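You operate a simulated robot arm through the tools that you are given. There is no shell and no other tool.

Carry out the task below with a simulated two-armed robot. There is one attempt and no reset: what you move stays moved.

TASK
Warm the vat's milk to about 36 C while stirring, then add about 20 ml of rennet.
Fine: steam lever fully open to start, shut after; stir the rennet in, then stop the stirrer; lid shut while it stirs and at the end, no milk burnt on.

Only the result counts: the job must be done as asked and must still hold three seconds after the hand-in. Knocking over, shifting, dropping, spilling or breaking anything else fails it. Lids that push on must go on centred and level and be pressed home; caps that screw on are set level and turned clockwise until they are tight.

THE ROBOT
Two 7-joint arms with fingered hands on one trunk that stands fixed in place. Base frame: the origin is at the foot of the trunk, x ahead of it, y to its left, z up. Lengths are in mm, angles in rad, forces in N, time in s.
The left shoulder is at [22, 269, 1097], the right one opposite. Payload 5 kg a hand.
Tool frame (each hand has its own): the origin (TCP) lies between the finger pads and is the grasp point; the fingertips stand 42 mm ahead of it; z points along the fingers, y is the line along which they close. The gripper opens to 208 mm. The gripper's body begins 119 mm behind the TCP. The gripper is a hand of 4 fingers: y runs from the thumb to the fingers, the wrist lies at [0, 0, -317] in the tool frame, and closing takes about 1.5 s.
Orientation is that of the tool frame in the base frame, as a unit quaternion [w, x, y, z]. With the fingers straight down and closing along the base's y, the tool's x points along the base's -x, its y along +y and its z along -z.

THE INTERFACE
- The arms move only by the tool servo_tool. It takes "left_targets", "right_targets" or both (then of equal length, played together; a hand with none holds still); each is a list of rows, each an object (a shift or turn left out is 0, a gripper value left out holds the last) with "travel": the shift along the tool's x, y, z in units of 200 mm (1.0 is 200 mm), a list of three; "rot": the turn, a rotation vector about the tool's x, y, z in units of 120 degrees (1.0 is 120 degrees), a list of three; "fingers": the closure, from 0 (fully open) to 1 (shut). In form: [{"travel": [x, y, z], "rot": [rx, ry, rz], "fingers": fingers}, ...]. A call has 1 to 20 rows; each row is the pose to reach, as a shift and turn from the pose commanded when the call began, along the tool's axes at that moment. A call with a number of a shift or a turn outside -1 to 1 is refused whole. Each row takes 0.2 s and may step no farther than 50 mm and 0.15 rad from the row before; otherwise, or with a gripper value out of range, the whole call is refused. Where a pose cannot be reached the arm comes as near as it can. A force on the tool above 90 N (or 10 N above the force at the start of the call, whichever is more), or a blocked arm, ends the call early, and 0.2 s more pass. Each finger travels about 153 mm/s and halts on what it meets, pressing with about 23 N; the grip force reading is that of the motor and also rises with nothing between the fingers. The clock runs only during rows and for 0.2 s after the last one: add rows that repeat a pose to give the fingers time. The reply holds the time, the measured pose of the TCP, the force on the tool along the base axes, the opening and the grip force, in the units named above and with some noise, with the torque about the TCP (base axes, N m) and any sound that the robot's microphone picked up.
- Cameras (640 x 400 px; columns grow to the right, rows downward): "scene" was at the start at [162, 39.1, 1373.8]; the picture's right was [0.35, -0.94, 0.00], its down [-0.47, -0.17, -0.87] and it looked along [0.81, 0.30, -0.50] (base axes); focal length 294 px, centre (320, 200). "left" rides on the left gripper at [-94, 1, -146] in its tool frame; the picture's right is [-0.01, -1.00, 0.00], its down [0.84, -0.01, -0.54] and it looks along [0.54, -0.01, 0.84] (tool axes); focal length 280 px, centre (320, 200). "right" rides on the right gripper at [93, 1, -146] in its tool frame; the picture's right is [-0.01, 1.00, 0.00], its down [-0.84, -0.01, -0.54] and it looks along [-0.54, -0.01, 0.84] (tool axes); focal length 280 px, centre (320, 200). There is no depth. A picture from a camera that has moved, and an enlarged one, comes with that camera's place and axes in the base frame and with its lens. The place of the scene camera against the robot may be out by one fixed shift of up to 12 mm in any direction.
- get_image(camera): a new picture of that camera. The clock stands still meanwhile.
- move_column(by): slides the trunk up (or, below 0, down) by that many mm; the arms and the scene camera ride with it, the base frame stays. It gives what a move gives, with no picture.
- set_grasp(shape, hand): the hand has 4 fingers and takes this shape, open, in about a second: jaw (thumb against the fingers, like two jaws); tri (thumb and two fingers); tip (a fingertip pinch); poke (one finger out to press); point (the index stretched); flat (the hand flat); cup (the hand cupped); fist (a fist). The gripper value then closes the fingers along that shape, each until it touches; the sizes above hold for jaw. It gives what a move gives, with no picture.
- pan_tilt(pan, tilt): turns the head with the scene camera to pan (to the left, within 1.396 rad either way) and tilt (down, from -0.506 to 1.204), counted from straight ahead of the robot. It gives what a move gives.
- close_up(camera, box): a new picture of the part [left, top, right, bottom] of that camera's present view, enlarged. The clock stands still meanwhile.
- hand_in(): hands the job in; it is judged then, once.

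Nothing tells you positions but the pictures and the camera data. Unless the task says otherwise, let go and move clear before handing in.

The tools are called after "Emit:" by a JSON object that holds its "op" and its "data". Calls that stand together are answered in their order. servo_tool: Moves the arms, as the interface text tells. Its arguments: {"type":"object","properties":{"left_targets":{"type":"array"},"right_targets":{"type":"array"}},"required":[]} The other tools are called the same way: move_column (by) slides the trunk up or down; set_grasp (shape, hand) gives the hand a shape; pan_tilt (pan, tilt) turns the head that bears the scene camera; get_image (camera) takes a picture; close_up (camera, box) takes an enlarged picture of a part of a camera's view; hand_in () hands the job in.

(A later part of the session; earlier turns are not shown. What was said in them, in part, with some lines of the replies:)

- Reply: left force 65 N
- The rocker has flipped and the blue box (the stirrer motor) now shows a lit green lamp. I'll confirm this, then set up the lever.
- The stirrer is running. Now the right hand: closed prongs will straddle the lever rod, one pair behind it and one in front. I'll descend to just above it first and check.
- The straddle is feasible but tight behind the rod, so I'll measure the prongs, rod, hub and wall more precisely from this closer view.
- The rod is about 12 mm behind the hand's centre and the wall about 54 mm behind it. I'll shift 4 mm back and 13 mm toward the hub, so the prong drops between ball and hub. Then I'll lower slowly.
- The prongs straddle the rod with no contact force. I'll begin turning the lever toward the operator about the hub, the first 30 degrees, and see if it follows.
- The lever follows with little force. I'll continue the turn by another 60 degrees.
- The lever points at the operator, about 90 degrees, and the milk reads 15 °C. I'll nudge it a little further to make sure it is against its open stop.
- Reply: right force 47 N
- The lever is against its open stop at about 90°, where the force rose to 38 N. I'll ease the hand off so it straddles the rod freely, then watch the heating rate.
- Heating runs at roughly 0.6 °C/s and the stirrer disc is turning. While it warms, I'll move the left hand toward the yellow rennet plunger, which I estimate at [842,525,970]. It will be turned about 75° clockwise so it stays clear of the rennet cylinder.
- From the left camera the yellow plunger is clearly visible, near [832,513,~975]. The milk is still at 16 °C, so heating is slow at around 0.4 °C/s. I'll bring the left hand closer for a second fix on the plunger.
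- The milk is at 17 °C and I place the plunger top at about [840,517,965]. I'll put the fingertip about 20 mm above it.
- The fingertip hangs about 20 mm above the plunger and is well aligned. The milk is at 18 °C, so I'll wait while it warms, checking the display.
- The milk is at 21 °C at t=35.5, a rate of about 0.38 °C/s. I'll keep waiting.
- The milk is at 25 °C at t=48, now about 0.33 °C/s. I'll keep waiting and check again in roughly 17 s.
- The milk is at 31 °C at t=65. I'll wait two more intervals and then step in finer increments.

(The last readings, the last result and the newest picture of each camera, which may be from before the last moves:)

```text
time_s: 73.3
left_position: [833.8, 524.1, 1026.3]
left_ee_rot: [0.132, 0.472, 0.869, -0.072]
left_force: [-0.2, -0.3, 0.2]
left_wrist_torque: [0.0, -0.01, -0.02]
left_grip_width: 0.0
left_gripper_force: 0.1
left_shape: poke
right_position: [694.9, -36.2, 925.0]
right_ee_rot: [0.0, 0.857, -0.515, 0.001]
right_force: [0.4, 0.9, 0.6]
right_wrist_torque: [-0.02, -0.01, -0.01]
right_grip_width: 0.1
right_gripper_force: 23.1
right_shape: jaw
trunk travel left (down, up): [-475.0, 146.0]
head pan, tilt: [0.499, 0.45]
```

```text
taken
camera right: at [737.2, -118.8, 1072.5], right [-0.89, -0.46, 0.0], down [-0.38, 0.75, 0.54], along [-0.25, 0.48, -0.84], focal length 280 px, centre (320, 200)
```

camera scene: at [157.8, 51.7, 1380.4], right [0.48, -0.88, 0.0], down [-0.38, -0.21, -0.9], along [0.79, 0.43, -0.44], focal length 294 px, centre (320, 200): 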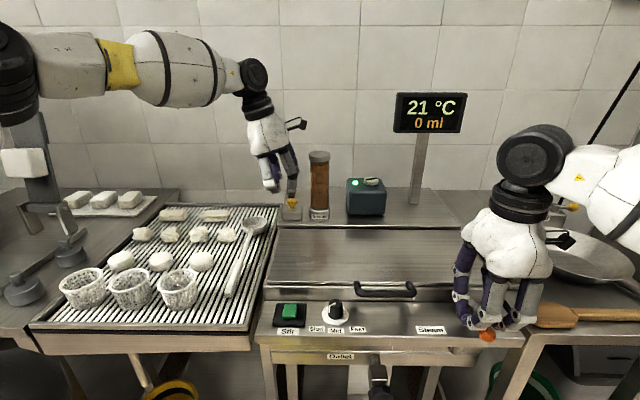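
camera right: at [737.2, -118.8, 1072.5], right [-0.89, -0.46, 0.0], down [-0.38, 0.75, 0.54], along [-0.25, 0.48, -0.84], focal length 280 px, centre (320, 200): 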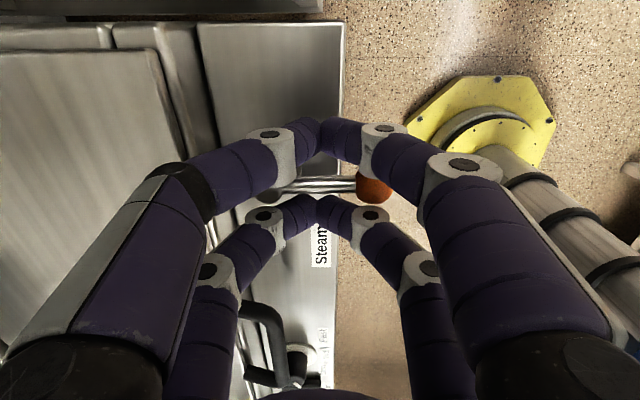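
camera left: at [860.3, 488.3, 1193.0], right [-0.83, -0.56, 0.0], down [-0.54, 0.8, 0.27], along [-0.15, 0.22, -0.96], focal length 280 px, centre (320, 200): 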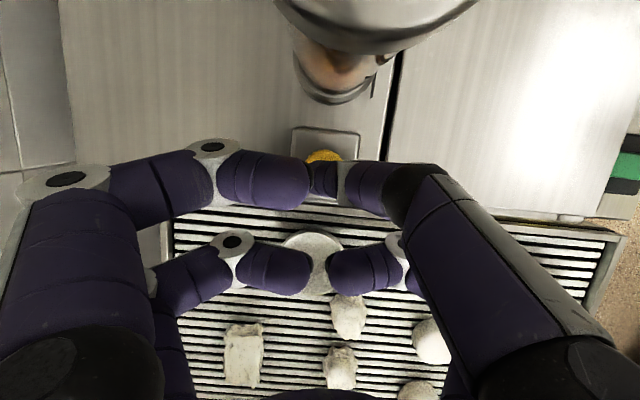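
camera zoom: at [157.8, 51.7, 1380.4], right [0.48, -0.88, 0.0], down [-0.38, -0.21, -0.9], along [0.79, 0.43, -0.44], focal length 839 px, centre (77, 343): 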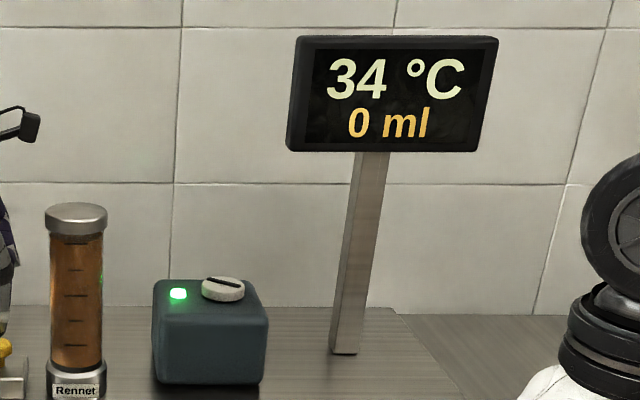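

The milk is at 34 °C at t=73. Shutting must push from the rod's other side without running the rear prong into the vat wall. So I'll hop the hand over the rod to its right side now, while the last 2 °C come in.

Emit:
{"op": "servo_tool", "data": {"right_targets": [{"travel": [0, 0, -0.22]}, {"travel": [0.1, 0, -0.24]}, {"travel": [0.2, 0, -0.24]}, {"travel": [0.26, 0, -0.22]}, {"travel": [0.26, 0, -0.1]}, {"travel": [0.26, 0, 0.0]}]}}

Emit:
{"op": "get_image", "data": {"camera": "right"}}

Emit:
{"op": "get_image", "data": {"camera": "scene"}}

Emit:
{"op": "close_up", "data": {"camera": "scene", "box": [400, 220, 560, 340]}}

```text
time_s: 74.7
left_position: [833.6, 524.8, 1025.4]
left_ee_rot: [0.131, 0.471, 0.869, -0.071]
left_force: [0.5, 0.1, 0.1]
left_wrist_torque: [0.0, 0.0, -0.01]
left_grip_width: 0.0
left_gripper_force: 0.1
left_shape: poke
right_position: [718.4, -82.5, 928.8]
right_ee_rot: [0.0, 0.857, -0.515, 0.0]
right_force: [1.0, -0.6, 0.2]
right_wrist_torque: [0.06, 0.04, 0.01]
right_grip_width: 0.0
right_gripper_force: 22.9
right_shape: jaw
trunk travel left (down, up): [-475.0, 146.0]
head pan, tilt: [0.499, 0.45]
```

```text
taken
camera right: at [761.0, -164.8, 1074.8], right [-0.89, -0.46, 0.0], down [-0.38, 0.75, 0.54], along [-0.25, 0.48, -0.84], focal length 280 px, centre (320, 200)
```

right: 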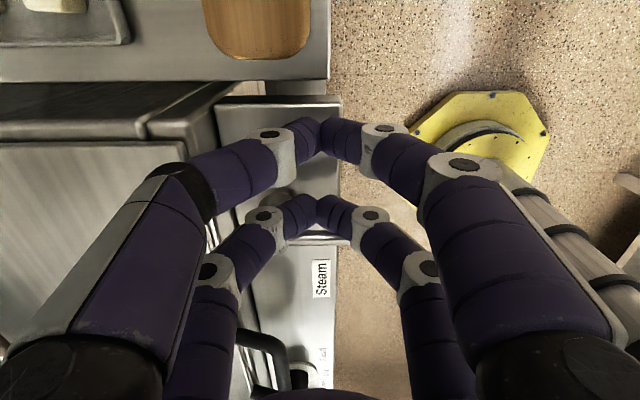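

```text
taken
camera scene: at [158.1, 51.6, 1380.3], right [0.48, -0.88, 0.0], down [-0.38, -0.21, -0.9], along [0.79, 0.43, -0.44], focal length 294 px, centre (320, 200)
```

scene: 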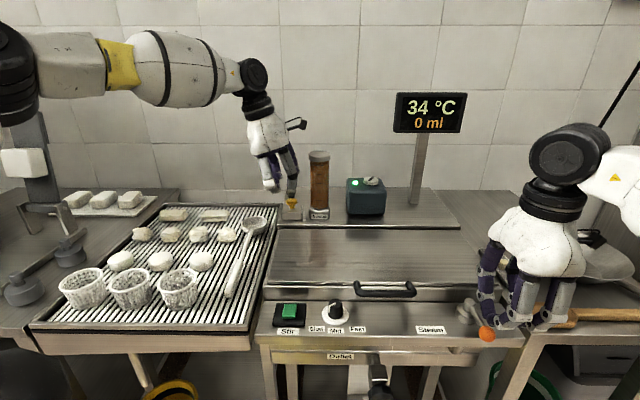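

```text
3.33 times, centred on (480, 280) of scene
camera zoom: at [158.1, 51.6, 1380.3], right [0.48, -0.88, 0.0], down [-0.38, -0.21, -0.9], along [0.79, 0.43, -0.44], focal length 979 px, centre (-213, -67)
```

zoom: 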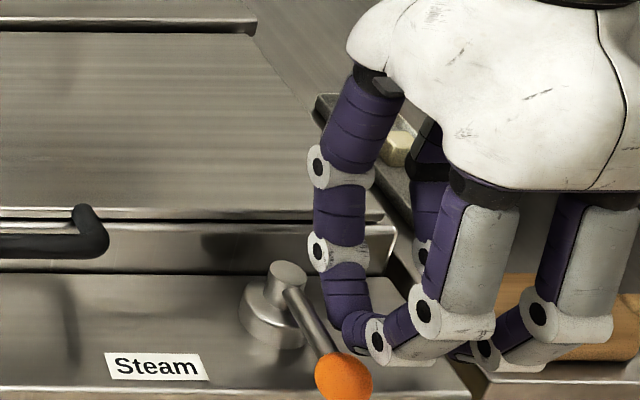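

The hand is now on the right side of the open lever with no contact. The display still reads 34 °C, so I'll wait about 2.6 s more.

Emit:
{"op": "servo_tool", "data": {"left_targets": [{"travel": [0, 0, 0]}, {"travel": [0, 0, 0]}, {"travel": [0, 0, 0]}, {"travel": [0, 0, 0]}, {"travel": [0, 0, 0]}, {"travel": [0, 0, 0]}, {"travel": [0, 0, 0]}, {"travel": [0, 0, 0]}, {"travel": [0, 0, 0]}, {"travel": [0, 0, 0]}, {"travel": [0, 0, 0]}, {"travel": [0, 0, 0]}]}}

Emit:
{"op": "close_up", "data": {"camera": "scene", "box": [390, 80, 480, 140]}}

```text
time_s: 77.3
left_position: [834.2, 525.6, 1026.9]
left_ee_rot: [0.131, 0.472, 0.869, -0.071]
left_force: [-0.1, 0.1, 0.1]
left_wrist_torque: [-0.02, 0.0, -0.02]
left_grip_width: 0.0
left_gripper_force: 0.2
left_shape: poke
right_position: [718.8, -82.0, 927.5]
right_ee_rot: [0.0, 0.857, -0.515, 0.0]
right_force: [0.7, -0.6, 0.2]
right_wrist_torque: [0.0, 0.01, -0.02]
right_grip_width: 0.0
right_gripper_force: 23.1
right_shape: jaw
trunk travel left (down, up): [-475.0, 146.0]
head pan, tilt: [0.499, 0.45]
```

```text
6.67 times, centred on (435, 110) of scene
camera zoom: at [157.8, 51.7, 1380.4], right [0.48, -0.88, 0.0], down [-0.38, -0.21, -0.9], along [0.79, 0.43, -0.44], focal length 1958 px, centre (-447, 800)
```

zoom: 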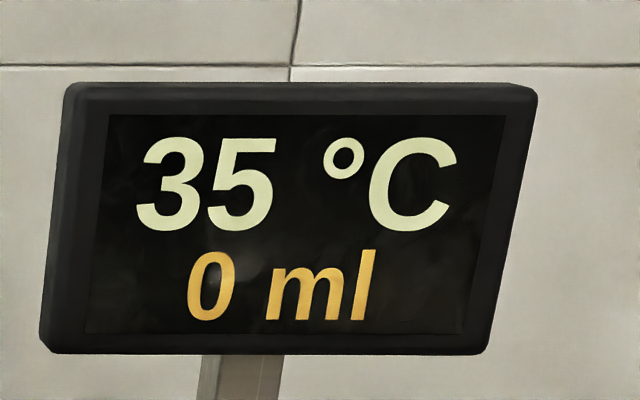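

The display reads 35 °C. I'll shut the steam now by sweeping the lever back clockwise about its hub.

Emit:
{"op": "servo_tool", "data": {"right_targets": [{"travel": [-0.0675, 0.0025, 0.01]}, {"travel": [-0.0943, 0.0315, 0.01], "rot": [0, 0, 0.0625]}, {"travel": [-0.1245, 0.057, 0.01], "rot": [0, 0, 0.125]}, {"travel": [-0.158, 0.078, 0.01], "rot": [0, 0, 0.1875]}, {"travel": [-0.194, 0.0945, 0.01], "rot": [0, 0, 0.25]}, {"travel": [-0.2315, 0.106, 0.01], "rot": [0, 0, 0.3125]}, {"travel": [-0.271, 0.113, 0.01], "rot": [0, 0, 0.375]}, {"travel": [-0.31, 0.1145, 0.01], "rot": [0, 0, 0.4375]}, {"travel": [-0.3495, 0.111, 0.01], "rot": [0, 0, 0.5]}, {"travel": [-0.388, 0.102, 0.01], "rot": [0, 0, 0.5625]}, {"travel": [-0.425, 0.0885, 0.01], "rot": [0, 0, 0.625]}, {"travel": [-0.4605, 0.0705, 0.01], "rot": [0, 0, 0.6875]}, {"travel": [-0.4925, 0.0475, 0.01], "rot": [0, 0, 0.75]}, {"travel": [-0.5085, 0.0335, 0.01], "rot": [0, 0, 0.7833]}]}}

Emit:
{"op": "get_image", "data": {"camera": "right"}}

Emit:
{"op": "get_image", "data": {"camera": "scene"}}

Emit:
{"op": "close_up", "data": {"camera": "scene", "box": [380, 220, 540, 340]}}

```text
time_s: 80.3
left_position: [832.2, 523.0, 1028.2]
left_ee_rot: [0.132, 0.472, 0.869, -0.071]
left_force: [0.2, 0.3, 0.2]
left_wrist_torque: [-0.02, 0.0, 0.0]
left_grip_width: 0.2
left_gripper_force: 0.1
left_shape: poke
right_position: [662.8, 3.2, 925.9]
right_ee_rot: [0.001, -0.207, 0.978, 0.0]
right_force: [-27.6, -26.8, 21.1]
right_wrist_torque: [0.42, 0.13, 0.46]
right_grip_width: 0.0
right_gripper_force: 22.9
right_shape: jaw
trunk travel left (down, up): [-475.0, 146.0]
head pan, tilt: [0.499, 0.45]
```

```text
taken
camera right: at [576.3, -33.6, 1073.4], right [-0.39, 0.92, 0.0], down [0.78, 0.33, 0.54], along [0.5, 0.21, -0.84], focal length 280 px, centre (320, 200)
```

right: 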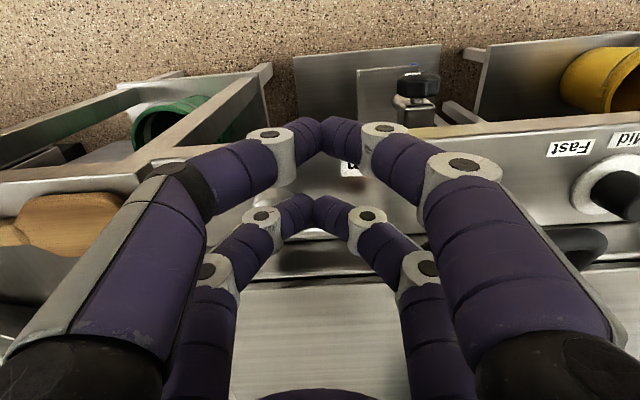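

```text
taken
camera scene: at [155.5, 50.2, 1381.0], right [0.48, -0.88, 0.0], down [-0.38, -0.21, -0.9], along [0.79, 0.43, -0.43], focal length 294 px, centre (320, 200)
```

scene: 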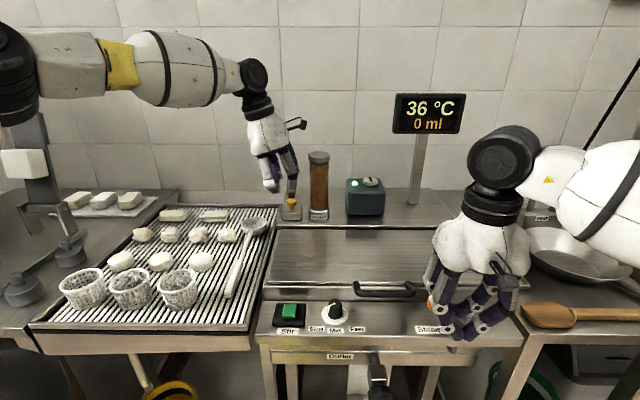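

```text
3.33 times, centred on (460, 280) of scene
camera zoom: at [155.5, 50.2, 1381.0], right [0.48, -0.88, 0.0], down [-0.38, -0.21, -0.9], along [0.79, 0.43, -0.43], focal length 979 px, centre (-147, -67)
```

zoom: 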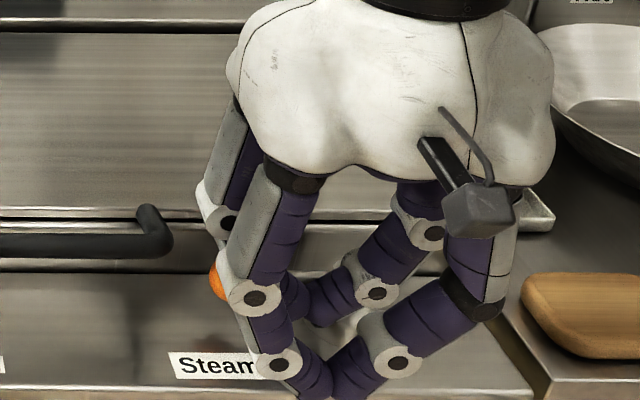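

The milk is at 36 °C and the lever is back against its shut stop, with about 38 N reaction. I'll back the right hand off and check the lever.

Emit:
{"op": "servo_tool", "data": {"right_targets": [{"travel": [0.08, 0, 0]}, {"travel": [0.15, 0, 0]}, {"travel": [0.15, 0, -0.2]}, {"travel": [0.15, 0, -0.4]}, {"travel": [0.15, 0, -0.6]}]}}

Emit:
{"op": "get_image", "data": {"camera": "right"}}

Emit:
{"op": "get_image", "data": {"camera": "scene"}}

Emit:
{"op": "close_up", "data": {"camera": "scene", "box": [380, 220, 540, 340]}}

```text
time_s: 81.5
left_position: [831.6, 527.2, 1027.4]
left_ee_rot: [0.131, 0.472, 0.869, -0.071]
left_force: [-0.3, 0.4, 0.6]
left_wrist_torque: [0.01, -0.08, 0.0]
left_grip_width: 0.0
left_gripper_force: 0.1
left_shape: poke
right_position: [637.1, -8.2, 1042.4]
right_ee_rot: [0.0, -0.209, 0.978, 0.0]
right_force: [-0.4, 0.0, 0.3]
right_wrist_torque: [-0.07, -0.09, -0.01]
right_grip_width: 0.0
right_gripper_force: 22.9
right_shape: jaw
trunk travel left (down, up): [-475.0, 146.0]
head pan, tilt: [0.499, 0.45]
```

```text
taken
camera right: at [549.8, -44.0, 1188.7], right [-0.39, 0.92, 0.0], down [0.77, 0.33, 0.54], along [0.49, 0.21, -0.84], focal length 280 px, centre (320, 200)
```

right: 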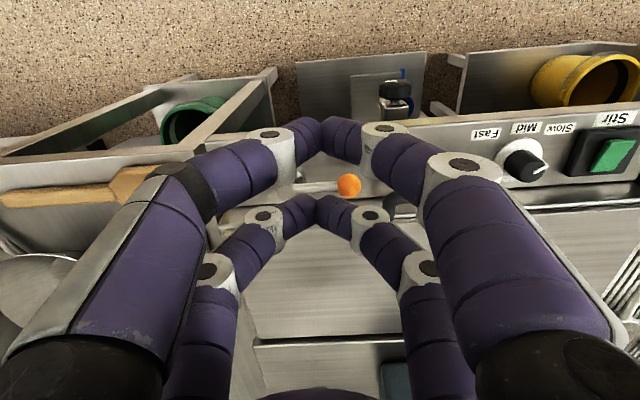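

```text
taken
camera scene: at [156.9, 51.8, 1380.6], right [0.48, -0.88, 0.0], down [-0.38, -0.21, -0.9], along [0.79, 0.43, -0.43], focal length 294 px, centre (320, 200)
```

scene: 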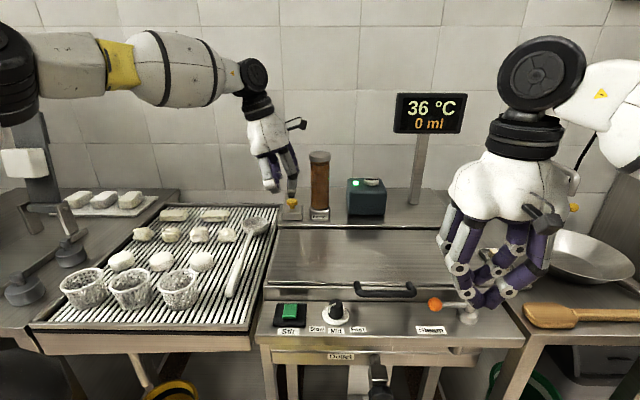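

```text
3.33 times, centred on (460, 280) of scene
camera zoom: at [156.9, 51.8, 1380.6], right [0.48, -0.88, 0.0], down [-0.38, -0.21, -0.9], along [0.79, 0.43, -0.43], focal length 979 px, centre (-147, -67)
```

zoom: 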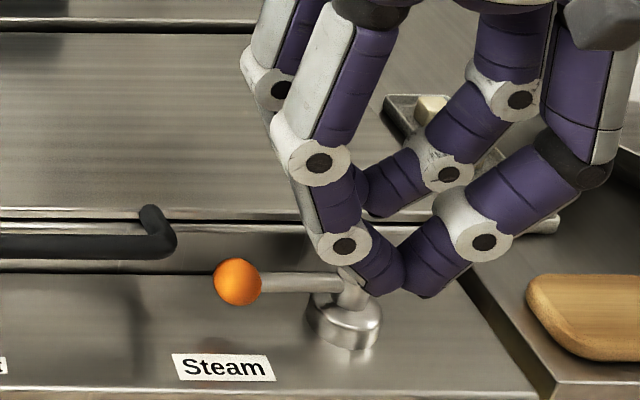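

The lever is back exactly where it started, shut, and the milk holds at 36 °C. Now the rennet: I'll lower the left finger onto the plunger in small steps and read the dose.

Emit:
{"op": "servo_tool", "data": {"left_targets": [{"travel": [0.0148, 0, 0.0477]}, {"travel": [0.0222, 0, 0.0716]}, {"travel": [0.0266, 0, 0.0859]}, {"travel": [0.0296, 0, 0.0954]}, {"travel": [0.0325, 0, 0.105]}]}}

Emit:
{"op": "close_up", "data": {"camera": "scene", "box": [240, 120, 360, 220]}}

Emit:
{"op": "close_up", "data": {"camera": "left", "box": [220, 100, 420, 240]}}

Emit:
{"op": "close_up", "data": {"camera": "scene", "box": [390, 80, 480, 140]}}

```text
time_s: 82.7
left_position: [832.4, 526.1, 1008.4]
left_ee_rot: [0.133, 0.472, 0.869, -0.07]
left_force: [-2.7, 1.2, 28.1]
left_wrist_torque: [-0.25, -0.17, -0.02]
left_grip_width: 0.0
left_gripper_force: 0.1
left_shape: poke
right_position: [636.2, -8.3, 1041.5]
right_ee_rot: [0.0, -0.209, 0.978, 0.0]
right_force: [0.5, -0.3, -0.7]
right_wrist_torque: [-0.02, -0.01, 0.01]
right_grip_width: 0.0
right_gripper_force: 23.4
right_shape: jaw
trunk travel left (down, up): [-475.0, 146.0]
head pan, tilt: [0.499, 0.45]
```

```text
4.00 times, centred on (300, 170) of scene
camera zoom: at [156.1, 50.9, 1380.9], right [0.48, -0.88, 0.0], down [-0.38, -0.21, -0.9], along [0.79, 0.43, -0.43], focal length 1175 px, centre (400, 320)
```

zoom: 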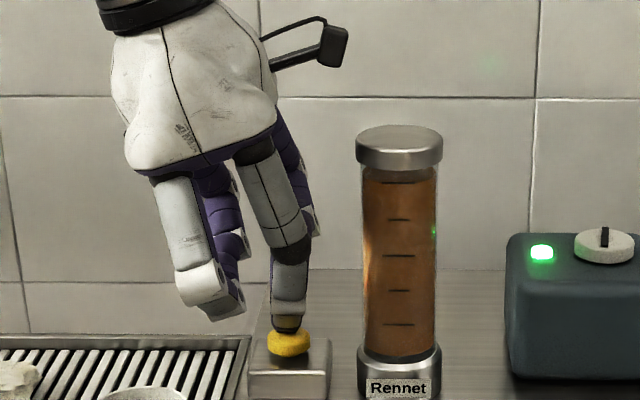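

```text
2.86 times, centred on (320, 170) of left
camera zoom: at [857.8, 488.1, 1175.2], right [-0.83, -0.56, 0.0], down [-0.54, 0.8, 0.26], along [-0.15, 0.22, -0.96], focal length 801 px, centre (320, 286)
```

zoom: 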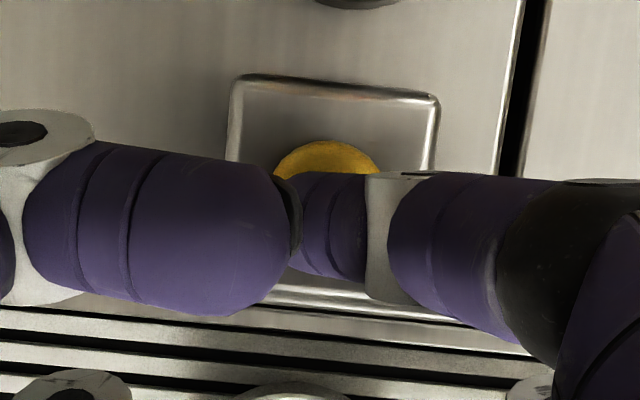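

```text
6.67 times, centred on (435, 110) of scene
camera zoom: at [156.1, 50.9, 1380.9], right [0.48, -0.88, 0.0], down [-0.38, -0.21, -0.9], along [0.79, 0.43, -0.43], focal length 1958 px, centre (-447, 800)
```

zoom: 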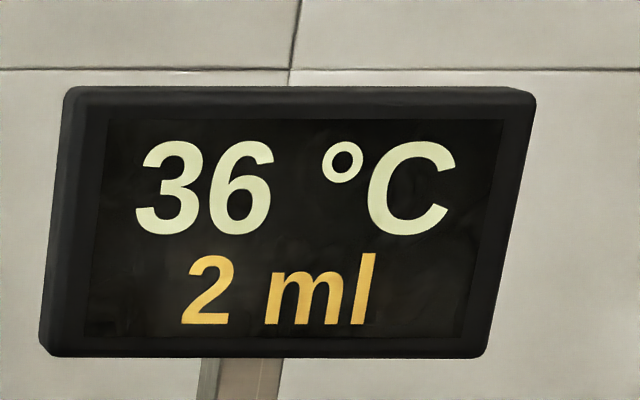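

The plunger is down and the display shows 2 ml. I'll hold briefly to see whether dosing runs while it is pressed.

Emit:
{"op": "servo_tool", "data": {"left_targets": [{"travel": [0, 0, 0]}, {"travel": [0, 0, 0]}]}}

Emit:
{"op": "close_up", "data": {"camera": "scene", "box": [390, 80, 480, 140]}}

```text
time_s: 83.3
left_position: [831.1, 523.6, 1007.7]
left_ee_rot: [0.133, 0.472, 0.869, -0.071]
left_force: [-5.3, 0.6, 31.7]
left_wrist_torque: [-0.32, -0.14, -0.08]
left_grip_width: 0.0
left_gripper_force: 0.1
left_shape: poke
right_position: [635.7, -8.7, 1042.6]
right_ee_rot: [0.001, -0.207, 0.978, 0.0]
right_force: [0.6, 0.2, -1.5]
right_wrist_torque: [0.0, -0.02, 0.0]
right_grip_width: 0.0
right_gripper_force: 23.0
right_shape: jaw
trunk travel left (down, up): [-475.0, 146.0]
head pan, tilt: [0.499, 0.45]
```

```text
6.67 times, centred on (435, 110) of scene
camera zoom: at [155.7, 50.6, 1380.8], right [0.48, -0.88, 0.0], down [-0.38, -0.21, -0.9], along [0.79, 0.43, -0.43], focal length 1958 px, centre (-447, 800)
```

zoom: 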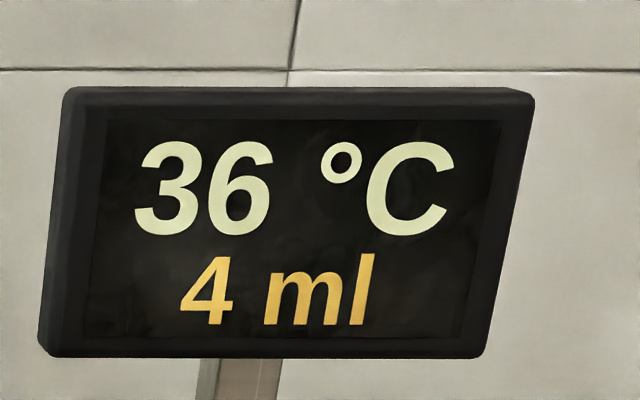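

Dosing is continuous at roughly 3.5 ml/s. I'll hold about 3 s more and then check.

Emit:
{"op": "servo_tool", "data": {"left_targets": [{"travel": [0, 0, 0]}, {"travel": [0, 0, 0]}, {"travel": [0, 0, 0]}, {"travel": [0, 0, 0]}, {"travel": [0, 0, 0]}, {"travel": [0, 0, 0]}, {"travel": [0, 0, 0]}, {"travel": [0, 0, 0]}, {"travel": [0, 0, 0]}, {"travel": [0, 0, 0]}, {"travel": [0, 0, 0]}, {"travel": [0, 0, 0]}]}}

Emit:
{"op": "close_up", "data": {"camera": "scene", "box": [390, 80, 480, 140]}}

```text
time_s: 85.9
left_position: [832.1, 524.5, 1007.4]
left_ee_rot: [0.131, 0.472, 0.869, -0.071]
left_force: [-6.1, -1.8, 34.1]
left_wrist_torque: [-0.44, -0.13, -0.07]
left_grip_width: 0.0
left_gripper_force: 0.0
left_shape: poke
right_position: [635.5, -9.6, 1042.3]
right_ee_rot: [0.001, -0.208, 0.978, 0.0]
right_force: [1.2, 0.4, -0.3]
right_wrist_torque: [-0.03, 0.0, -0.01]
right_grip_width: 0.0
right_gripper_force: 23.7
right_shape: jaw
trunk travel left (down, up): [-475.0, 146.0]
head pan, tilt: [0.499, 0.45]
```

```text
6.67 times, centred on (435, 110) of scene
camera zoom: at [155.6, 50.4, 1380.8], right [0.48, -0.88, 0.0], down [-0.38, -0.21, -0.9], along [0.79, 0.43, -0.43], focal length 1958 px, centre (-447, 800)
```

zoom: 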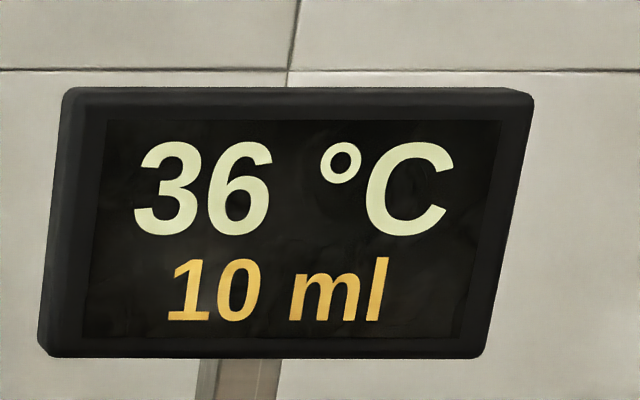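

The dose is 10 ml, about 2.5 ml/s. I'll hold about 2.8 s more.

Emit:
{"op": "servo_tool", "data": {"left_targets": [{"travel": [0, 0, 0]}, {"travel": [0, 0, 0]}, {"travel": [0, 0, 0]}, {"travel": [0, 0, 0]}, {"travel": [0, 0, 0]}, {"travel": [0, 0, 0]}, {"travel": [0, 0, 0]}, {"travel": [0, 0, 0]}, {"travel": [0, 0, 0]}, {"travel": [0, 0, 0]}, {"travel": [0, 0, 0]}, {"travel": [0, 0, 0]}, {"travel": [0, 0, 0]}]}}

Emit:
{"op": "close_up", "data": {"camera": "scene", "box": [390, 80, 480, 140]}}

```text
time_s: 88.7
left_position: [831.3, 524.0, 1008.2]
left_ee_rot: [0.132, 0.472, 0.869, -0.07]
left_force: [-6.0, -2.1, 33.7]
left_wrist_torque: [-0.45, -0.12, -0.02]
left_grip_width: 0.0
left_gripper_force: 0.0
left_shape: poke
right_position: [634.6, -9.1, 1042.3]
right_ee_rot: [0.0, -0.208, 0.978, 0.0]
right_force: [-1.4, -0.2, 0.2]
right_wrist_torque: [0.01, 0.02, -0.04]
right_grip_width: 0.1
right_gripper_force: 22.8
right_shape: jaw
trunk travel left (down, up): [-475.0, 146.0]
head pan, tilt: [0.499, 0.45]
```

```text
6.67 times, centred on (435, 110) of scene
camera zoom: at [155.6, 50.4, 1380.8], right [0.48, -0.88, 0.0], down [-0.38, -0.21, -0.9], along [0.79, 0.43, -0.43], focal length 1958 px, centre (-447, 800)
```

zoom: 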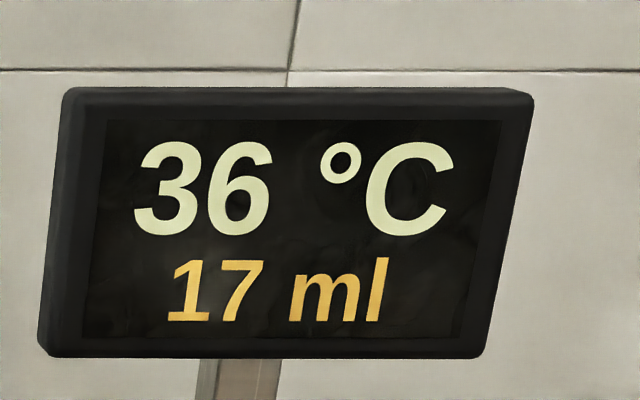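

The dose is 17 ml. I'll hold 1.0 s more, then lift off quickly, aiming for 20 ml.

Emit:
{"op": "servo_tool", "data": {"left_targets": [{"travel": [0, 0, 0]}, {"travel": [0, 0, 0]}, {"travel": [0, 0, 0]}, {"travel": [0, 0, 0]}, {"travel": [0, 0, 0]}, {"travel": [-0.059, 0, -0.191]}, {"travel": [-0.0887, 0, -0.286]}]}}

Emit:
{"op": "get_image", "data": {"camera": "scene"}}

Emit:
{"op": "close_up", "data": {"camera": "scene", "box": [390, 80, 480, 140]}}

Emit:
{"op": "close_up", "data": {"camera": "scene", "box": [240, 120, 400, 240]}}

```text
time_s: 90.3
left_position: [832.8, 527.7, 1061.9]
left_ee_rot: [0.129, 0.472, 0.869, -0.072]
left_force: [-0.4, -1.0, -1.4]
left_wrist_torque: [-0.07, 0.05, -0.04]
left_grip_width: 0.2
left_gripper_force: 0.0
left_shape: poke
right_position: [638.8, -7.6, 1040.5]
right_ee_rot: [-0.001, -0.208, 0.978, 0.0]
right_force: [1.3, -0.9, -0.6]
right_wrist_torque: [-0.03, 0.07, 0.02]
right_grip_width: 0.0
right_gripper_force: 23.1
right_shape: jaw
trunk travel left (down, up): [-475.0, 146.0]
head pan, tilt: [0.499, 0.45]
```

```text
taken
camera scene: at [158.8, 52.1, 1380.0], right [0.48, -0.88, 0.0], down [-0.38, -0.21, -0.9], along [0.79, 0.43, -0.44], focal length 294 px, centre (320, 200)
```

scene: 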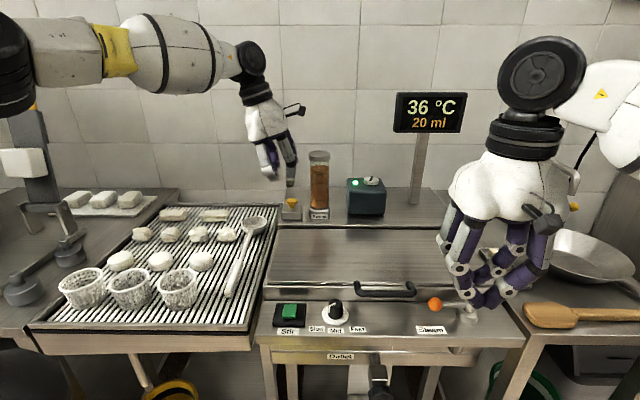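

```text
6.67 times, centred on (435, 110) of scene
camera zoom: at [158.8, 52.1, 1380.0], right [0.48, -0.88, 0.0], down [-0.38, -0.21, -0.9], along [0.79, 0.43, -0.44], focal length 1958 px, centre (-447, 800)
```

zoom: 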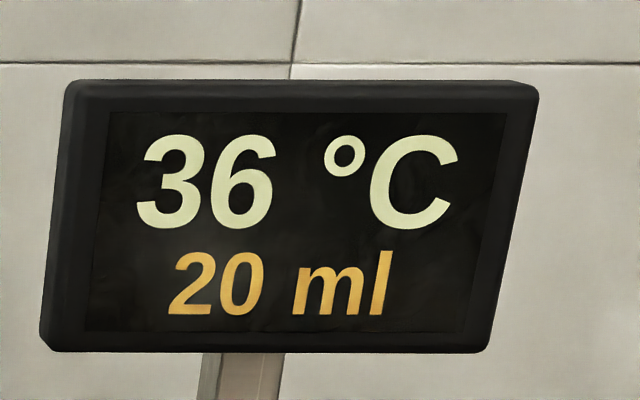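

```text
3.33 times, centred on (320, 180) of scene
camera zoom: at [158.8, 52.1, 1380.0], right [0.48, -0.88, 0.0], down [-0.38, -0.21, -0.9], along [0.79, 0.43, -0.44], focal length 979 px, centre (320, 267)
```

zoom: 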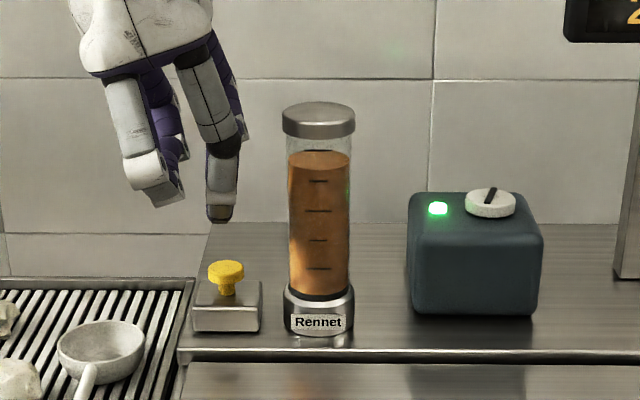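

The dose is exactly 20 ml, the plunger has sprung back, and the stirrer is still running at 36 °C. I'll bring the left hand back toward the Stir switch while the rennet is stirred in, and raise the right hand clear.

Emit:
{"op": "servo_tool", "data": {"left_targets": [{"travel": [0.0024, -0.0813, -0.0213]}, {"travel": [0.0048, -0.1625, -0.0427]}, {"travel": [0.0071, -0.2438, -0.064]}, {"travel": [0.0095, -0.325, -0.0853]}, {"travel": [0.0119, -0.4063, -0.1067]}, {"travel": [0.0143, -0.4875, -0.128]}, {"travel": [0.0166, -0.5688, -0.1493]}, {"travel": [0.019, -0.65, -0.1707]}, {"travel": [0.0214, -0.7313, -0.192]}, {"travel": [0.0238, -0.8125, -0.2133]}, {"travel": [0.0261, -0.8938, -0.2347]}, {"travel": [0.0285, -0.975, -0.256]}], "right_targets": [{"travel": [0, 0, -0.05]}, {"travel": [0, 0, -0.1]}, {"travel": [0, 0, -0.15]}, {"travel": [0, 0, -0.2]}, {"travel": [0, 0, -0.25]}, {"travel": [0, 0, -0.3]}, {"travel": [0, 0, -0.35]}, {"travel": [0, 0, -0.4]}, {"travel": [0, 0, -0.45]}, {"travel": [0, 0, -0.5]}, {"travel": [0, 0, -0.55]}, {"travel": [0, 0, -0.6]}]}}

Emit:
{"op": "get_image", "data": {"camera": "scene"}}

```text
time_s: 92.9
left_position: [658.4, 435.9, 1110.7]
left_ee_rot: [0.131, 0.472, 0.869, -0.071]
left_force: [0.2, 0.1, -0.2]
left_wrist_torque: [0.0, -0.04, -0.02]
left_grip_width: 0.1
left_gripper_force: 0.1
left_shape: poke
right_position: [639.3, -5.8, 1164.4]
right_ee_rot: [0.0, -0.208, 0.978, 0.0]
right_force: [-0.6, -0.7, 0.3]
right_wrist_torque: [-0.01, -0.03, 0.0]
right_grip_width: 0.0
right_gripper_force: 23.1
right_shape: jaw
trunk travel left (down, up): [-475.0, 146.0]
head pan, tilt: [0.499, 0.45]
```

```text
taken
camera scene: at [157.4, 51.7, 1380.5], right [0.48, -0.88, 0.0], down [-0.38, -0.21, -0.9], along [0.79, 0.43, -0.43], focal length 294 px, centre (320, 200)
```

scene: 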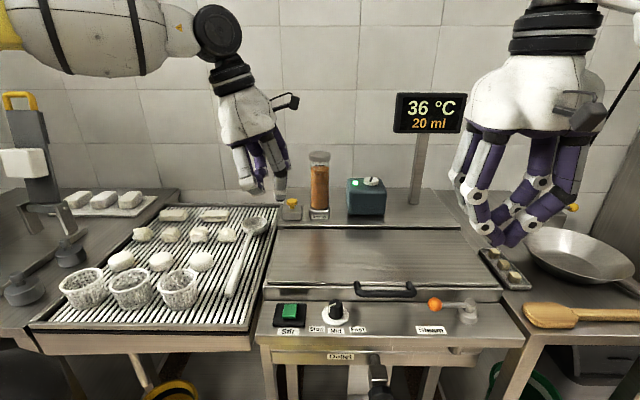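

The rennet is in at 20 ml and 36 °C, still stirring. I'll rotate the left hand back and bring it above the near half of the Stir rocker.

Emit:
{"op": "servo_tool", "data": {"left_targets": [{"travel": [0.0084, -0.0677, 0.048], "rot": [-0.0142, 0, -0.0459]}, {"travel": [0.0168, -0.1355, 0.096], "rot": [-0.0284, 0, -0.0918]}, {"travel": [0.0252, -0.2032, 0.144], "rot": [-0.0426, 0, -0.1378]}, {"travel": [0.0335, -0.2709, 0.192], "rot": [-0.0568, 0, -0.1837]}, {"travel": [0.0419, -0.3387, 0.24], "rot": [-0.071, 0, -0.2296]}, {"travel": [0.0503, -0.4064, 0.288], "rot": [-0.0852, 0, -0.2755]}, {"travel": [0.0587, -0.4741, 0.336], "rot": [-0.0995, 0, -0.3215]}, {"travel": [0.0671, -0.5418, 0.384], "rot": [-0.1137, 0, -0.3674]}, {"travel": [0.0755, -0.6096, 0.432], "rot": [-0.1279, 0, -0.4133]}, {"travel": [0.0838, -0.6773, 0.48], "rot": [-0.1421, 0, -0.4592]}, {"travel": [0.0922, -0.745, 0.528], "rot": [-0.1563, 0, -0.5052]}, {"travel": [0.1006, -0.8128, 0.576], "rot": [-0.1705, 0, -0.5511]}, {"travel": [0.109, -0.8805, 0.624], "rot": [-0.1847, 0, -0.597]}, {"travel": [0.109, -0.8805, 0.624], "rot": [-0.1847, 0, -0.597]}]}}

Emit:
{"op": "get_image", "data": {"camera": "scene"}}

Emit:
{"op": "get_image", "data": {"camera": "left"}}

```text
time_s: 95.9
left_position: [518.7, 327.6, 986.7]
left_ee_rot: [0.148, -0.156, 0.976, 0.024]
left_force: [1.1, -0.4, -0.3]
left_wrist_torque: [0.02, 0.01, 0.0]
left_grip_width: 0.0
left_gripper_force: 0.1
left_shape: poke
right_position: [638.8, -7.0, 1163.8]
right_ee_rot: [0.0, -0.208, 0.978, 0.0]
right_force: [-0.9, 0.0, 0.7]
right_wrist_torque: [-0.01, 0.0, -0.04]
right_grip_width: 0.0
right_gripper_force: 22.8
right_shape: jaw
trunk travel left (down, up): [-475.0, 146.0]
head pan, tilt: [0.499, 0.45]
```

```text
taken
camera scene: at [157.6, 51.6, 1380.4], right [0.48, -0.88, 0.0], down [-0.38, -0.21, -0.9], along [0.79, 0.43, -0.43], focal length 294 px, centre (320, 200)
```

scene: 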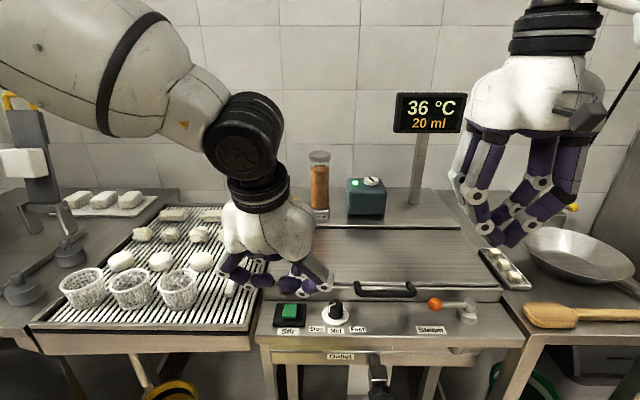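

```text
taken
camera left: at [562.6, 343.7, 1152.9], right [0.32, -0.95, 0.0], down [-0.91, -0.31, 0.27], along [-0.25, -0.09, -0.96], focal length 280 px, centre (320, 200)
```

left: 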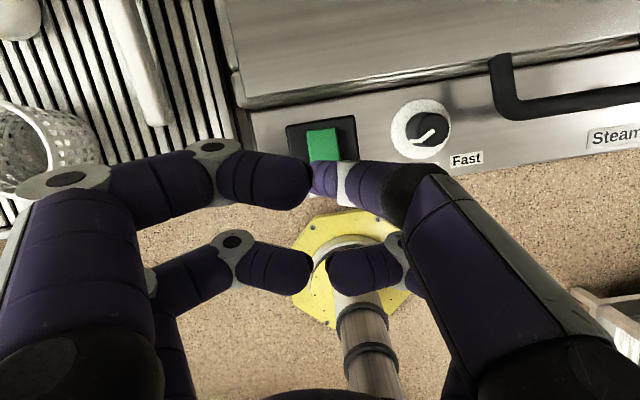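

The fingertip is over the near half of the rocker. I'll lower to just above it and let the stirrer keep mixing for a while.

Emit:
{"op": "servo_tool", "data": {"left_targets": [{"travel": [0.0148, 0, 0.0478]}, {"travel": [0.0296, 0, 0.0955]}, {"travel": [0.0443, 0, 0.1433]}, {"travel": [0.0591, 0, 0.191]}, {"travel": [0.0709, 0, 0.2292]}, {"travel": [0.0709, 0, 0.2292]}, {"travel": [0.0709, 0, 0.2292]}, {"travel": [0.0709, 0, 0.2292]}, {"travel": [0.0709, 0, 0.2292]}, {"travel": [0.0709, 0, 0.2292]}, {"travel": [0.0709, 0, 0.2292]}, {"travel": [0.0709, 0, 0.2292]}, {"travel": [0.0709, 0, 0.2292]}, {"travel": [0.0709, 0, 0.2292]}, {"travel": [0.0709, 0, 0.2292]}, {"travel": [0.0709, 0, 0.2292]}, {"travel": [0.0709, 0, 0.2292]}, {"travel": [0.0709, 0, 0.2292]}, {"travel": [0.0709, 0, 0.2292]}, {"travel": [0.0709, 0, 0.2292]}]}}

Emit:
{"op": "servo_tool", "data": {"left_targets": [{"travel": [0, 0, 0]}, {"travel": [0, 0, 0]}, {"travel": [0, 0, 0]}, {"travel": [0, 0, 0]}, {"travel": [0, 0, 0]}, {"travel": [0, 0, 0]}, {"travel": [0, 0, 0]}, {"travel": [0, 0, 0]}, {"travel": [0, 0, 0]}, {"travel": [0, 0, 0]}, {"travel": [0, 0, 0]}, {"travel": [0, 0, 0]}, {"travel": [0, 0, 0]}, {"travel": [0, 0, 0]}, {"travel": [0, 0, 0]}, {"travel": [0, 0, 0]}, {"travel": [0, 0, 0]}, {"travel": [0, 0, 0]}, {"travel": [0, 0, 0]}, {"travel": [0, 0, 0]}]}}

Emit:
{"op": "get_image", "data": {"camera": "scene"}}

Emit:
{"op": "close_up", "data": {"camera": "left", "box": [220, 90, 480, 250]}}

Emit:
{"op": "close_up", "data": {"camera": "scene", "box": [230, 220, 390, 340]}}

```text
time_s: 100.1
left_position: [518.5, 327.2, 938.3]
left_ee_rot: [0.148, -0.156, 0.976, 0.024]
left_force: [-0.6, 0.6, 0.4]
left_wrist_torque: [-0.01, -0.03, 0.01]
left_grip_width: 0.0
left_gripper_force: 0.1
left_shape: poke
right_position: [639.1, -6.2, 1163.6]
right_ee_rot: [0.0, -0.208, 0.978, 0.0]
right_force: [-0.1, 0.6, -0.1]
right_wrist_torque: [0.01, 0.05, 0.01]
right_grip_width: 0.0
right_gripper_force: 23.1
right_shape: jaw
trunk travel left (down, up): [-475.0, 146.0]
head pan, tilt: [0.499, 0.45]
```

```text
time_s: 104.3
left_position: [517.7, 327.6, 938.2]
left_ee_rot: [0.148, -0.154, 0.977, 0.023]
left_force: [0.5, -1.1, -0.5]
left_wrist_torque: [-0.02, 0.01, 0.02]
left_grip_width: 0.0
left_gripper_force: 0.1
left_shape: poke
right_position: [639.7, -7.5, 1163.9]
right_ee_rot: [0.0, -0.208, 0.978, 0.0]
right_force: [-0.1, -1.0, -0.2]
right_wrist_torque: [-0.01, -0.03, -0.01]
right_grip_width: 0.1
right_gripper_force: 23.2
right_shape: jaw
trunk travel left (down, up): [-475.0, 146.0]
head pan, tilt: [0.499, 0.45]
```

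```text
taken
camera scene: at [157.8, 51.7, 1380.4], right [0.48, -0.88, 0.0], down [-0.38, -0.21, -0.9], along [0.79, 0.43, -0.44], focal length 294 px, centre (320, 200)
```

scene: 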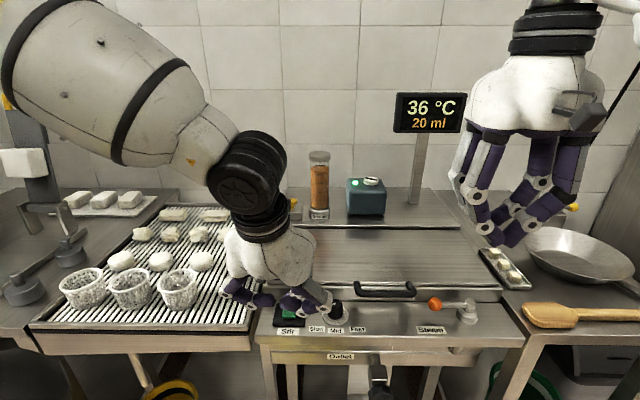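

```text
2.46 times, centred on (350, 170) of left
camera zoom: at [561.6, 344.2, 1104.7], right [0.32, -0.95, 0.0], down [-0.91, -0.31, 0.27], along [-0.25, -0.09, -0.96], focal length 690 px, centre (246, 274)
```

zoom: 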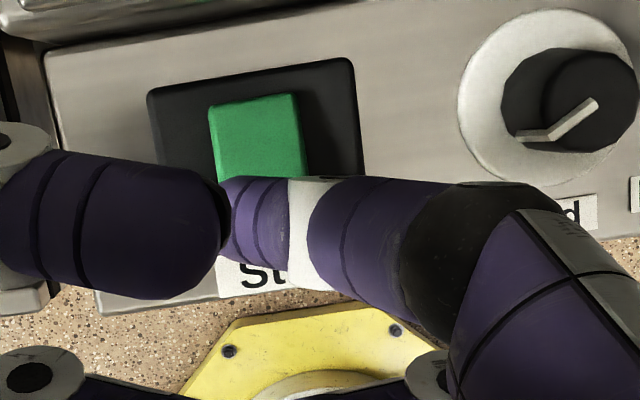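

```text
3.33 times, centred on (310, 280) of scene
camera zoom: at [157.8, 51.7, 1380.4], right [0.48, -0.88, 0.0], down [-0.38, -0.21, -0.9], along [0.79, 0.43, -0.44], focal length 979 px, centre (353, -67)
```

zoom: 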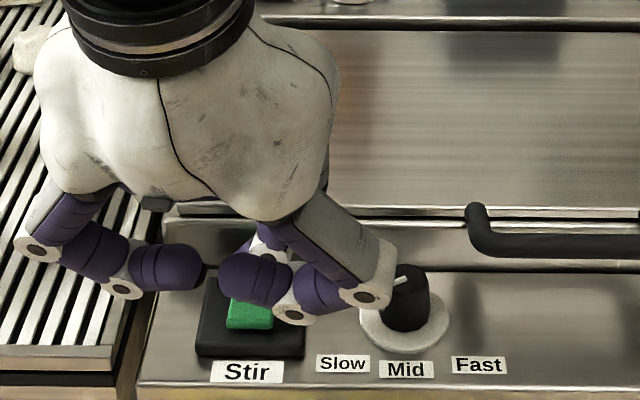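

It is still stirring at 36 °C / 20 ml, about 15 s after dosing. I'll give it roughly 8 s more before switching off.

Emit:
{"op": "servo_tool", "data": {"left_targets": [{"travel": [0, 0, 0]}, {"travel": [0, 0, 0]}, {"travel": [0, 0, 0]}, {"travel": [0, 0, 0]}, {"travel": [0, 0, 0]}, {"travel": [0, 0, 0]}, {"travel": [0, 0, 0]}, {"travel": [0, 0, 0]}, {"travel": [0, 0, 0]}, {"travel": [0, 0, 0]}, {"travel": [0, 0, 0]}, {"travel": [0, 0, 0]}, {"travel": [0, 0, 0]}, {"travel": [0, 0, 0]}, {"travel": [0, 0, 0]}, {"travel": [0, 0, 0]}, {"travel": [0, 0, 0]}, {"travel": [0, 0, 0]}, {"travel": [0, 0, 0]}, {"travel": [0, 0, 0]}]}}

Emit:
{"op": "servo_tool", "data": {"left_targets": [{"travel": [0, 0, 0]}, {"travel": [0, 0, 0]}, {"travel": [0, 0, 0]}, {"travel": [0, 0, 0]}, {"travel": [0, 0, 0]}, {"travel": [0, 0, 0]}, {"travel": [0, 0, 0]}, {"travel": [0, 0, 0]}, {"travel": [0, 0, 0]}, {"travel": [0, 0, 0]}, {"travel": [0, 0, 0]}, {"travel": [0, 0, 0]}, {"travel": [0, 0, 0]}, {"travel": [0, 0, 0]}, {"travel": [0, 0, 0]}, {"travel": [0, 0, 0]}, {"travel": [0, 0, 0]}, {"travel": [0, 0, 0]}, {"travel": [0, 0, 0]}, {"travel": [0, 0, 0]}]}}

Emit:
{"op": "servo_tool", "data": {"left_targets": [{"travel": [0.0148, 0, 0.0478]}, {"travel": [0.0207, 0, 0.0669]}, {"travel": [0.0251, 0, 0.0812]}, {"travel": [0.0296, 0, 0.0955]}, {"travel": [0.0325, 0, 0.105]}]}}

Emit:
{"op": "close_up", "data": {"camera": "scene", "box": [330, 80, 480, 220]}}

Emit:
{"op": "close_up", "data": {"camera": "left", "box": [220, 90, 480, 250]}}

```text
time_s: 108.5
left_position: [518.2, 328.1, 938.1]
left_ee_rot: [0.148, -0.155, 0.977, 0.023]
left_force: [0.4, -0.6, -0.8]
left_wrist_torque: [0.0, 0.01, -0.01]
left_grip_width: 0.0
left_gripper_force: 0.0
left_shape: poke
right_position: [639.8, -6.9, 1162.6]
right_ee_rot: [0.0, -0.209, 0.978, 0.0]
right_force: [-0.6, 0.1, 0.6]
right_wrist_torque: [-0.03, -0.01, 0.02]
right_grip_width: 0.0
right_gripper_force: 22.7
right_shape: jaw
trunk travel left (down, up): [-475.0, 146.0]
head pan, tilt: [0.499, 0.45]
```

```text
time_s: 112.7
left_position: [518.2, 327.7, 938.0]
left_ee_rot: [0.148, -0.155, 0.977, 0.023]
left_force: [0.4, -0.8, 0.1]
left_wrist_torque: [0.02, 0.0, -0.02]
left_grip_width: 0.0
left_gripper_force: 0.0
left_shape: poke
right_position: [639.4, -6.7, 1163.3]
right_ee_rot: [0.0, -0.207, 0.978, 0.0]
right_force: [0.2, -0.5, -0.1]
right_wrist_torque: [0.02, 0.03, 0.02]
right_grip_width: 0.0
right_gripper_force: 22.8
right_shape: jaw
trunk travel left (down, up): [-475.0, 146.0]
head pan, tilt: [0.499, 0.45]
```

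```text
time_s: 113.9
left_position: [520.8, 325.7, 921.5]
left_ee_rot: [0.151, -0.154, 0.976, 0.022]
left_force: [-6.0, -10.6, 41.0]
left_wrist_torque: [-0.08, -0.27, -0.08]
left_grip_width: 0.3
left_gripper_force: 0.1
left_shape: poke
right_position: [637.8, -8.1, 1165.6]
right_ee_rot: [0.001, -0.208, 0.978, 0.0]
right_force: [0.2, 0.5, 0.4]
right_wrist_torque: [0.0, 0.01, -0.01]
right_grip_width: 0.0
right_gripper_force: 23.2
right_shape: jaw
trunk travel left (down, up): [-475.0, 146.0]
head pan, tilt: [0.499, 0.45]
```

```text
2.86 times, centred on (405, 150) of scene
camera zoom: at [156.2, 50.2, 1381.1], right [0.48, -0.88, 0.0], down [-0.38, -0.21, -0.9], along [0.79, 0.43, -0.43], focal length 839 px, centre (77, 343)
```

zoom: 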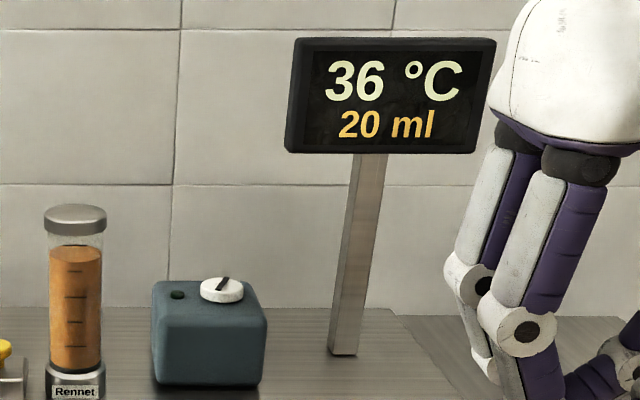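

```text
2.46 times, centred on (350, 170) of left
camera zoom: at [563.2, 342.1, 1087.5], right [0.32, -0.95, 0.01], down [-0.92, -0.31, 0.26], along [-0.24, -0.09, -0.97], focal length 690 px, centre (246, 274)
```

zoom: 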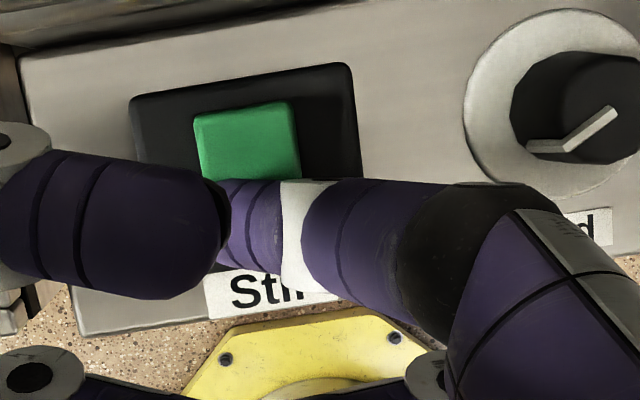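

The stirrer lamp has gone out, so the stirrer is off, with 36 °C and 20 ml on the display. I'll lift the left hand straight up and clear.

Emit:
{"op": "servo_tool", "data": {"left_targets": [{"travel": [-0.0222, 0, -0.0716]}, {"travel": [-0.0665, 0, -0.2149]}, {"travel": [-0.1182, 0, -0.382]}, {"travel": [-0.1773, 0, -0.573]}, {"travel": [-0.2364, 0, -0.764]}, {"travel": [-0.2955, 0, -0.955]}, {"travel": [-0.2955, 0, -0.955]}]}}

Emit:
{"op": "get_image", "data": {"camera": "scene"}}

Emit:
{"op": "close_up", "data": {"camera": "scene", "box": [230, 220, 390, 340]}}

Emit:
{"op": "close_up", "data": {"camera": "scene", "box": [330, 80, 480, 220]}}

Emit:
{"op": "close_up", "data": {"camera": "scene", "box": [360, 240, 540, 350]}}

```text
time_s: 115.5
left_position: [516.7, 327.9, 1116.6]
left_ee_rot: [0.146, -0.155, 0.977, 0.024]
left_force: [0.6, -0.1, 0.3]
left_wrist_torque: [-0.04, -0.02, 0.0]
left_grip_width: 0.0
left_gripper_force: 0.0
left_shape: poke
right_position: [639.5, -5.6, 1163.5]
right_ee_rot: [0.0, -0.208, 0.978, 0.0]
right_force: [-0.5, -0.8, -0.9]
right_wrist_torque: [0.03, 0.02, 0.01]
right_grip_width: 0.0
right_gripper_force: 23.3
right_shape: jaw
trunk travel left (down, up): [-475.0, 146.0]
head pan, tilt: [0.499, 0.45]
```

```text
taken
camera scene: at [158.1, 51.8, 1380.2], right [0.48, -0.88, 0.0], down [-0.38, -0.21, -0.9], along [0.79, 0.43, -0.44], focal length 294 px, centre (320, 200)
```

scene: 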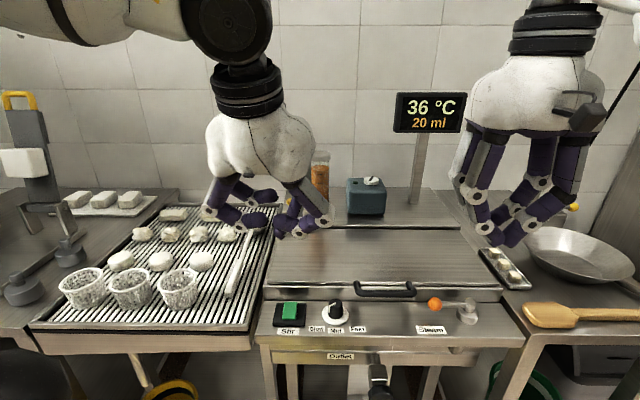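

```text
3.33 times, centred on (310, 280) of scene
camera zoom: at [158.1, 51.8, 1380.2], right [0.48, -0.88, 0.0], down [-0.38, -0.21, -0.9], along [0.79, 0.43, -0.44], focal length 979 px, centre (353, -67)
```

zoom: 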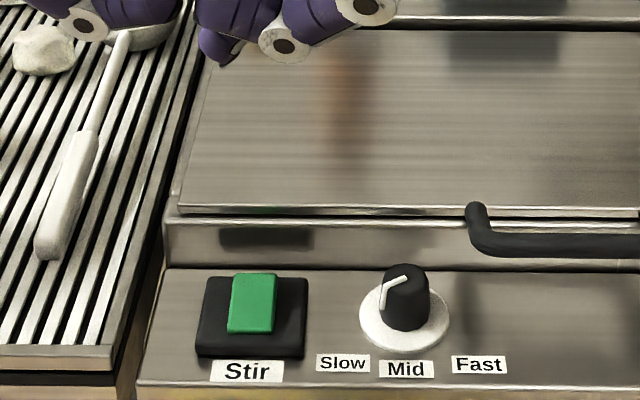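

```text
2.86 times, centred on (405, 150) of scene
camera zoom: at [158.1, 51.8, 1380.2], right [0.48, -0.88, 0.0], down [-0.38, -0.21, -0.9], along [0.79, 0.43, -0.44], focal length 839 px, centre (77, 343)
```

zoom: 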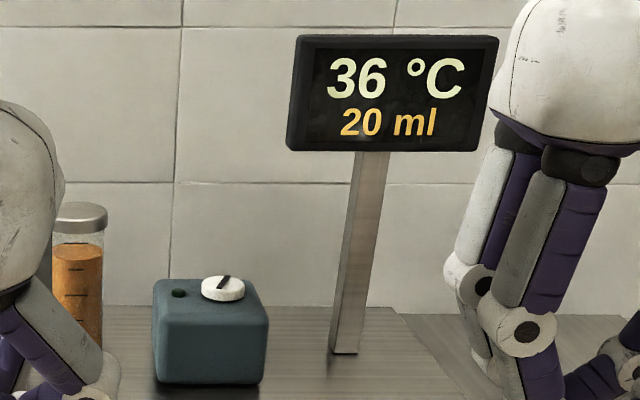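

```text
3.56 times, centred on (450, 295) of scene
camera zoom: at [158.1, 51.8, 1380.2], right [0.48, -0.88, 0.0], down [-0.38, -0.21, -0.9], along [0.79, 0.43, -0.44], focal length 1044 px, centre (-142, -138)
```

zoom: 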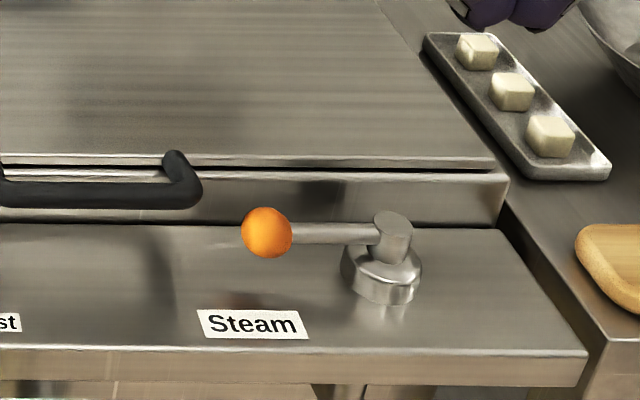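

The lever is shut, the stirrer is off with its lamp dark, the lid is closed, and the display shows 36 °C and 20 ml. Both hands are clear and nothing else has moved, so I'm handing in.

Emit:
{"op": "hand_in", "data": {}}

```text
The job is handed in.
```

The job is handed in. At hand-in the display read 36 °C and 20 ml; no judging result came back, so I can't confirm a pass.

- **Warming:** I started the stirrer before opening the steam. The lever went fully open to its stop, and I shut it again as the milk reached 36 °C. The reading stayed at 36 °C afterwards.
- **Rennet:** I dosed 20 ml with the steam shut and the stirrer still running, then let it stir for about 23 s before switching off.
- **End state:** The steam lever is back in its starting position. The stirrer is off, with its lamp out and the rocker flipped back. The lid was never opened.
- **Stirrer speed:** I left the speed knob where it was, pointing at about "Slow", since the task named no speed.

Nothing was knocked over, shifted or spilled that I could see, and both hands were clear at the end. I had no way to look inside the vat, so whether any milk burnt on isn't checked directly. The stirrer ran the whole time steam was on.
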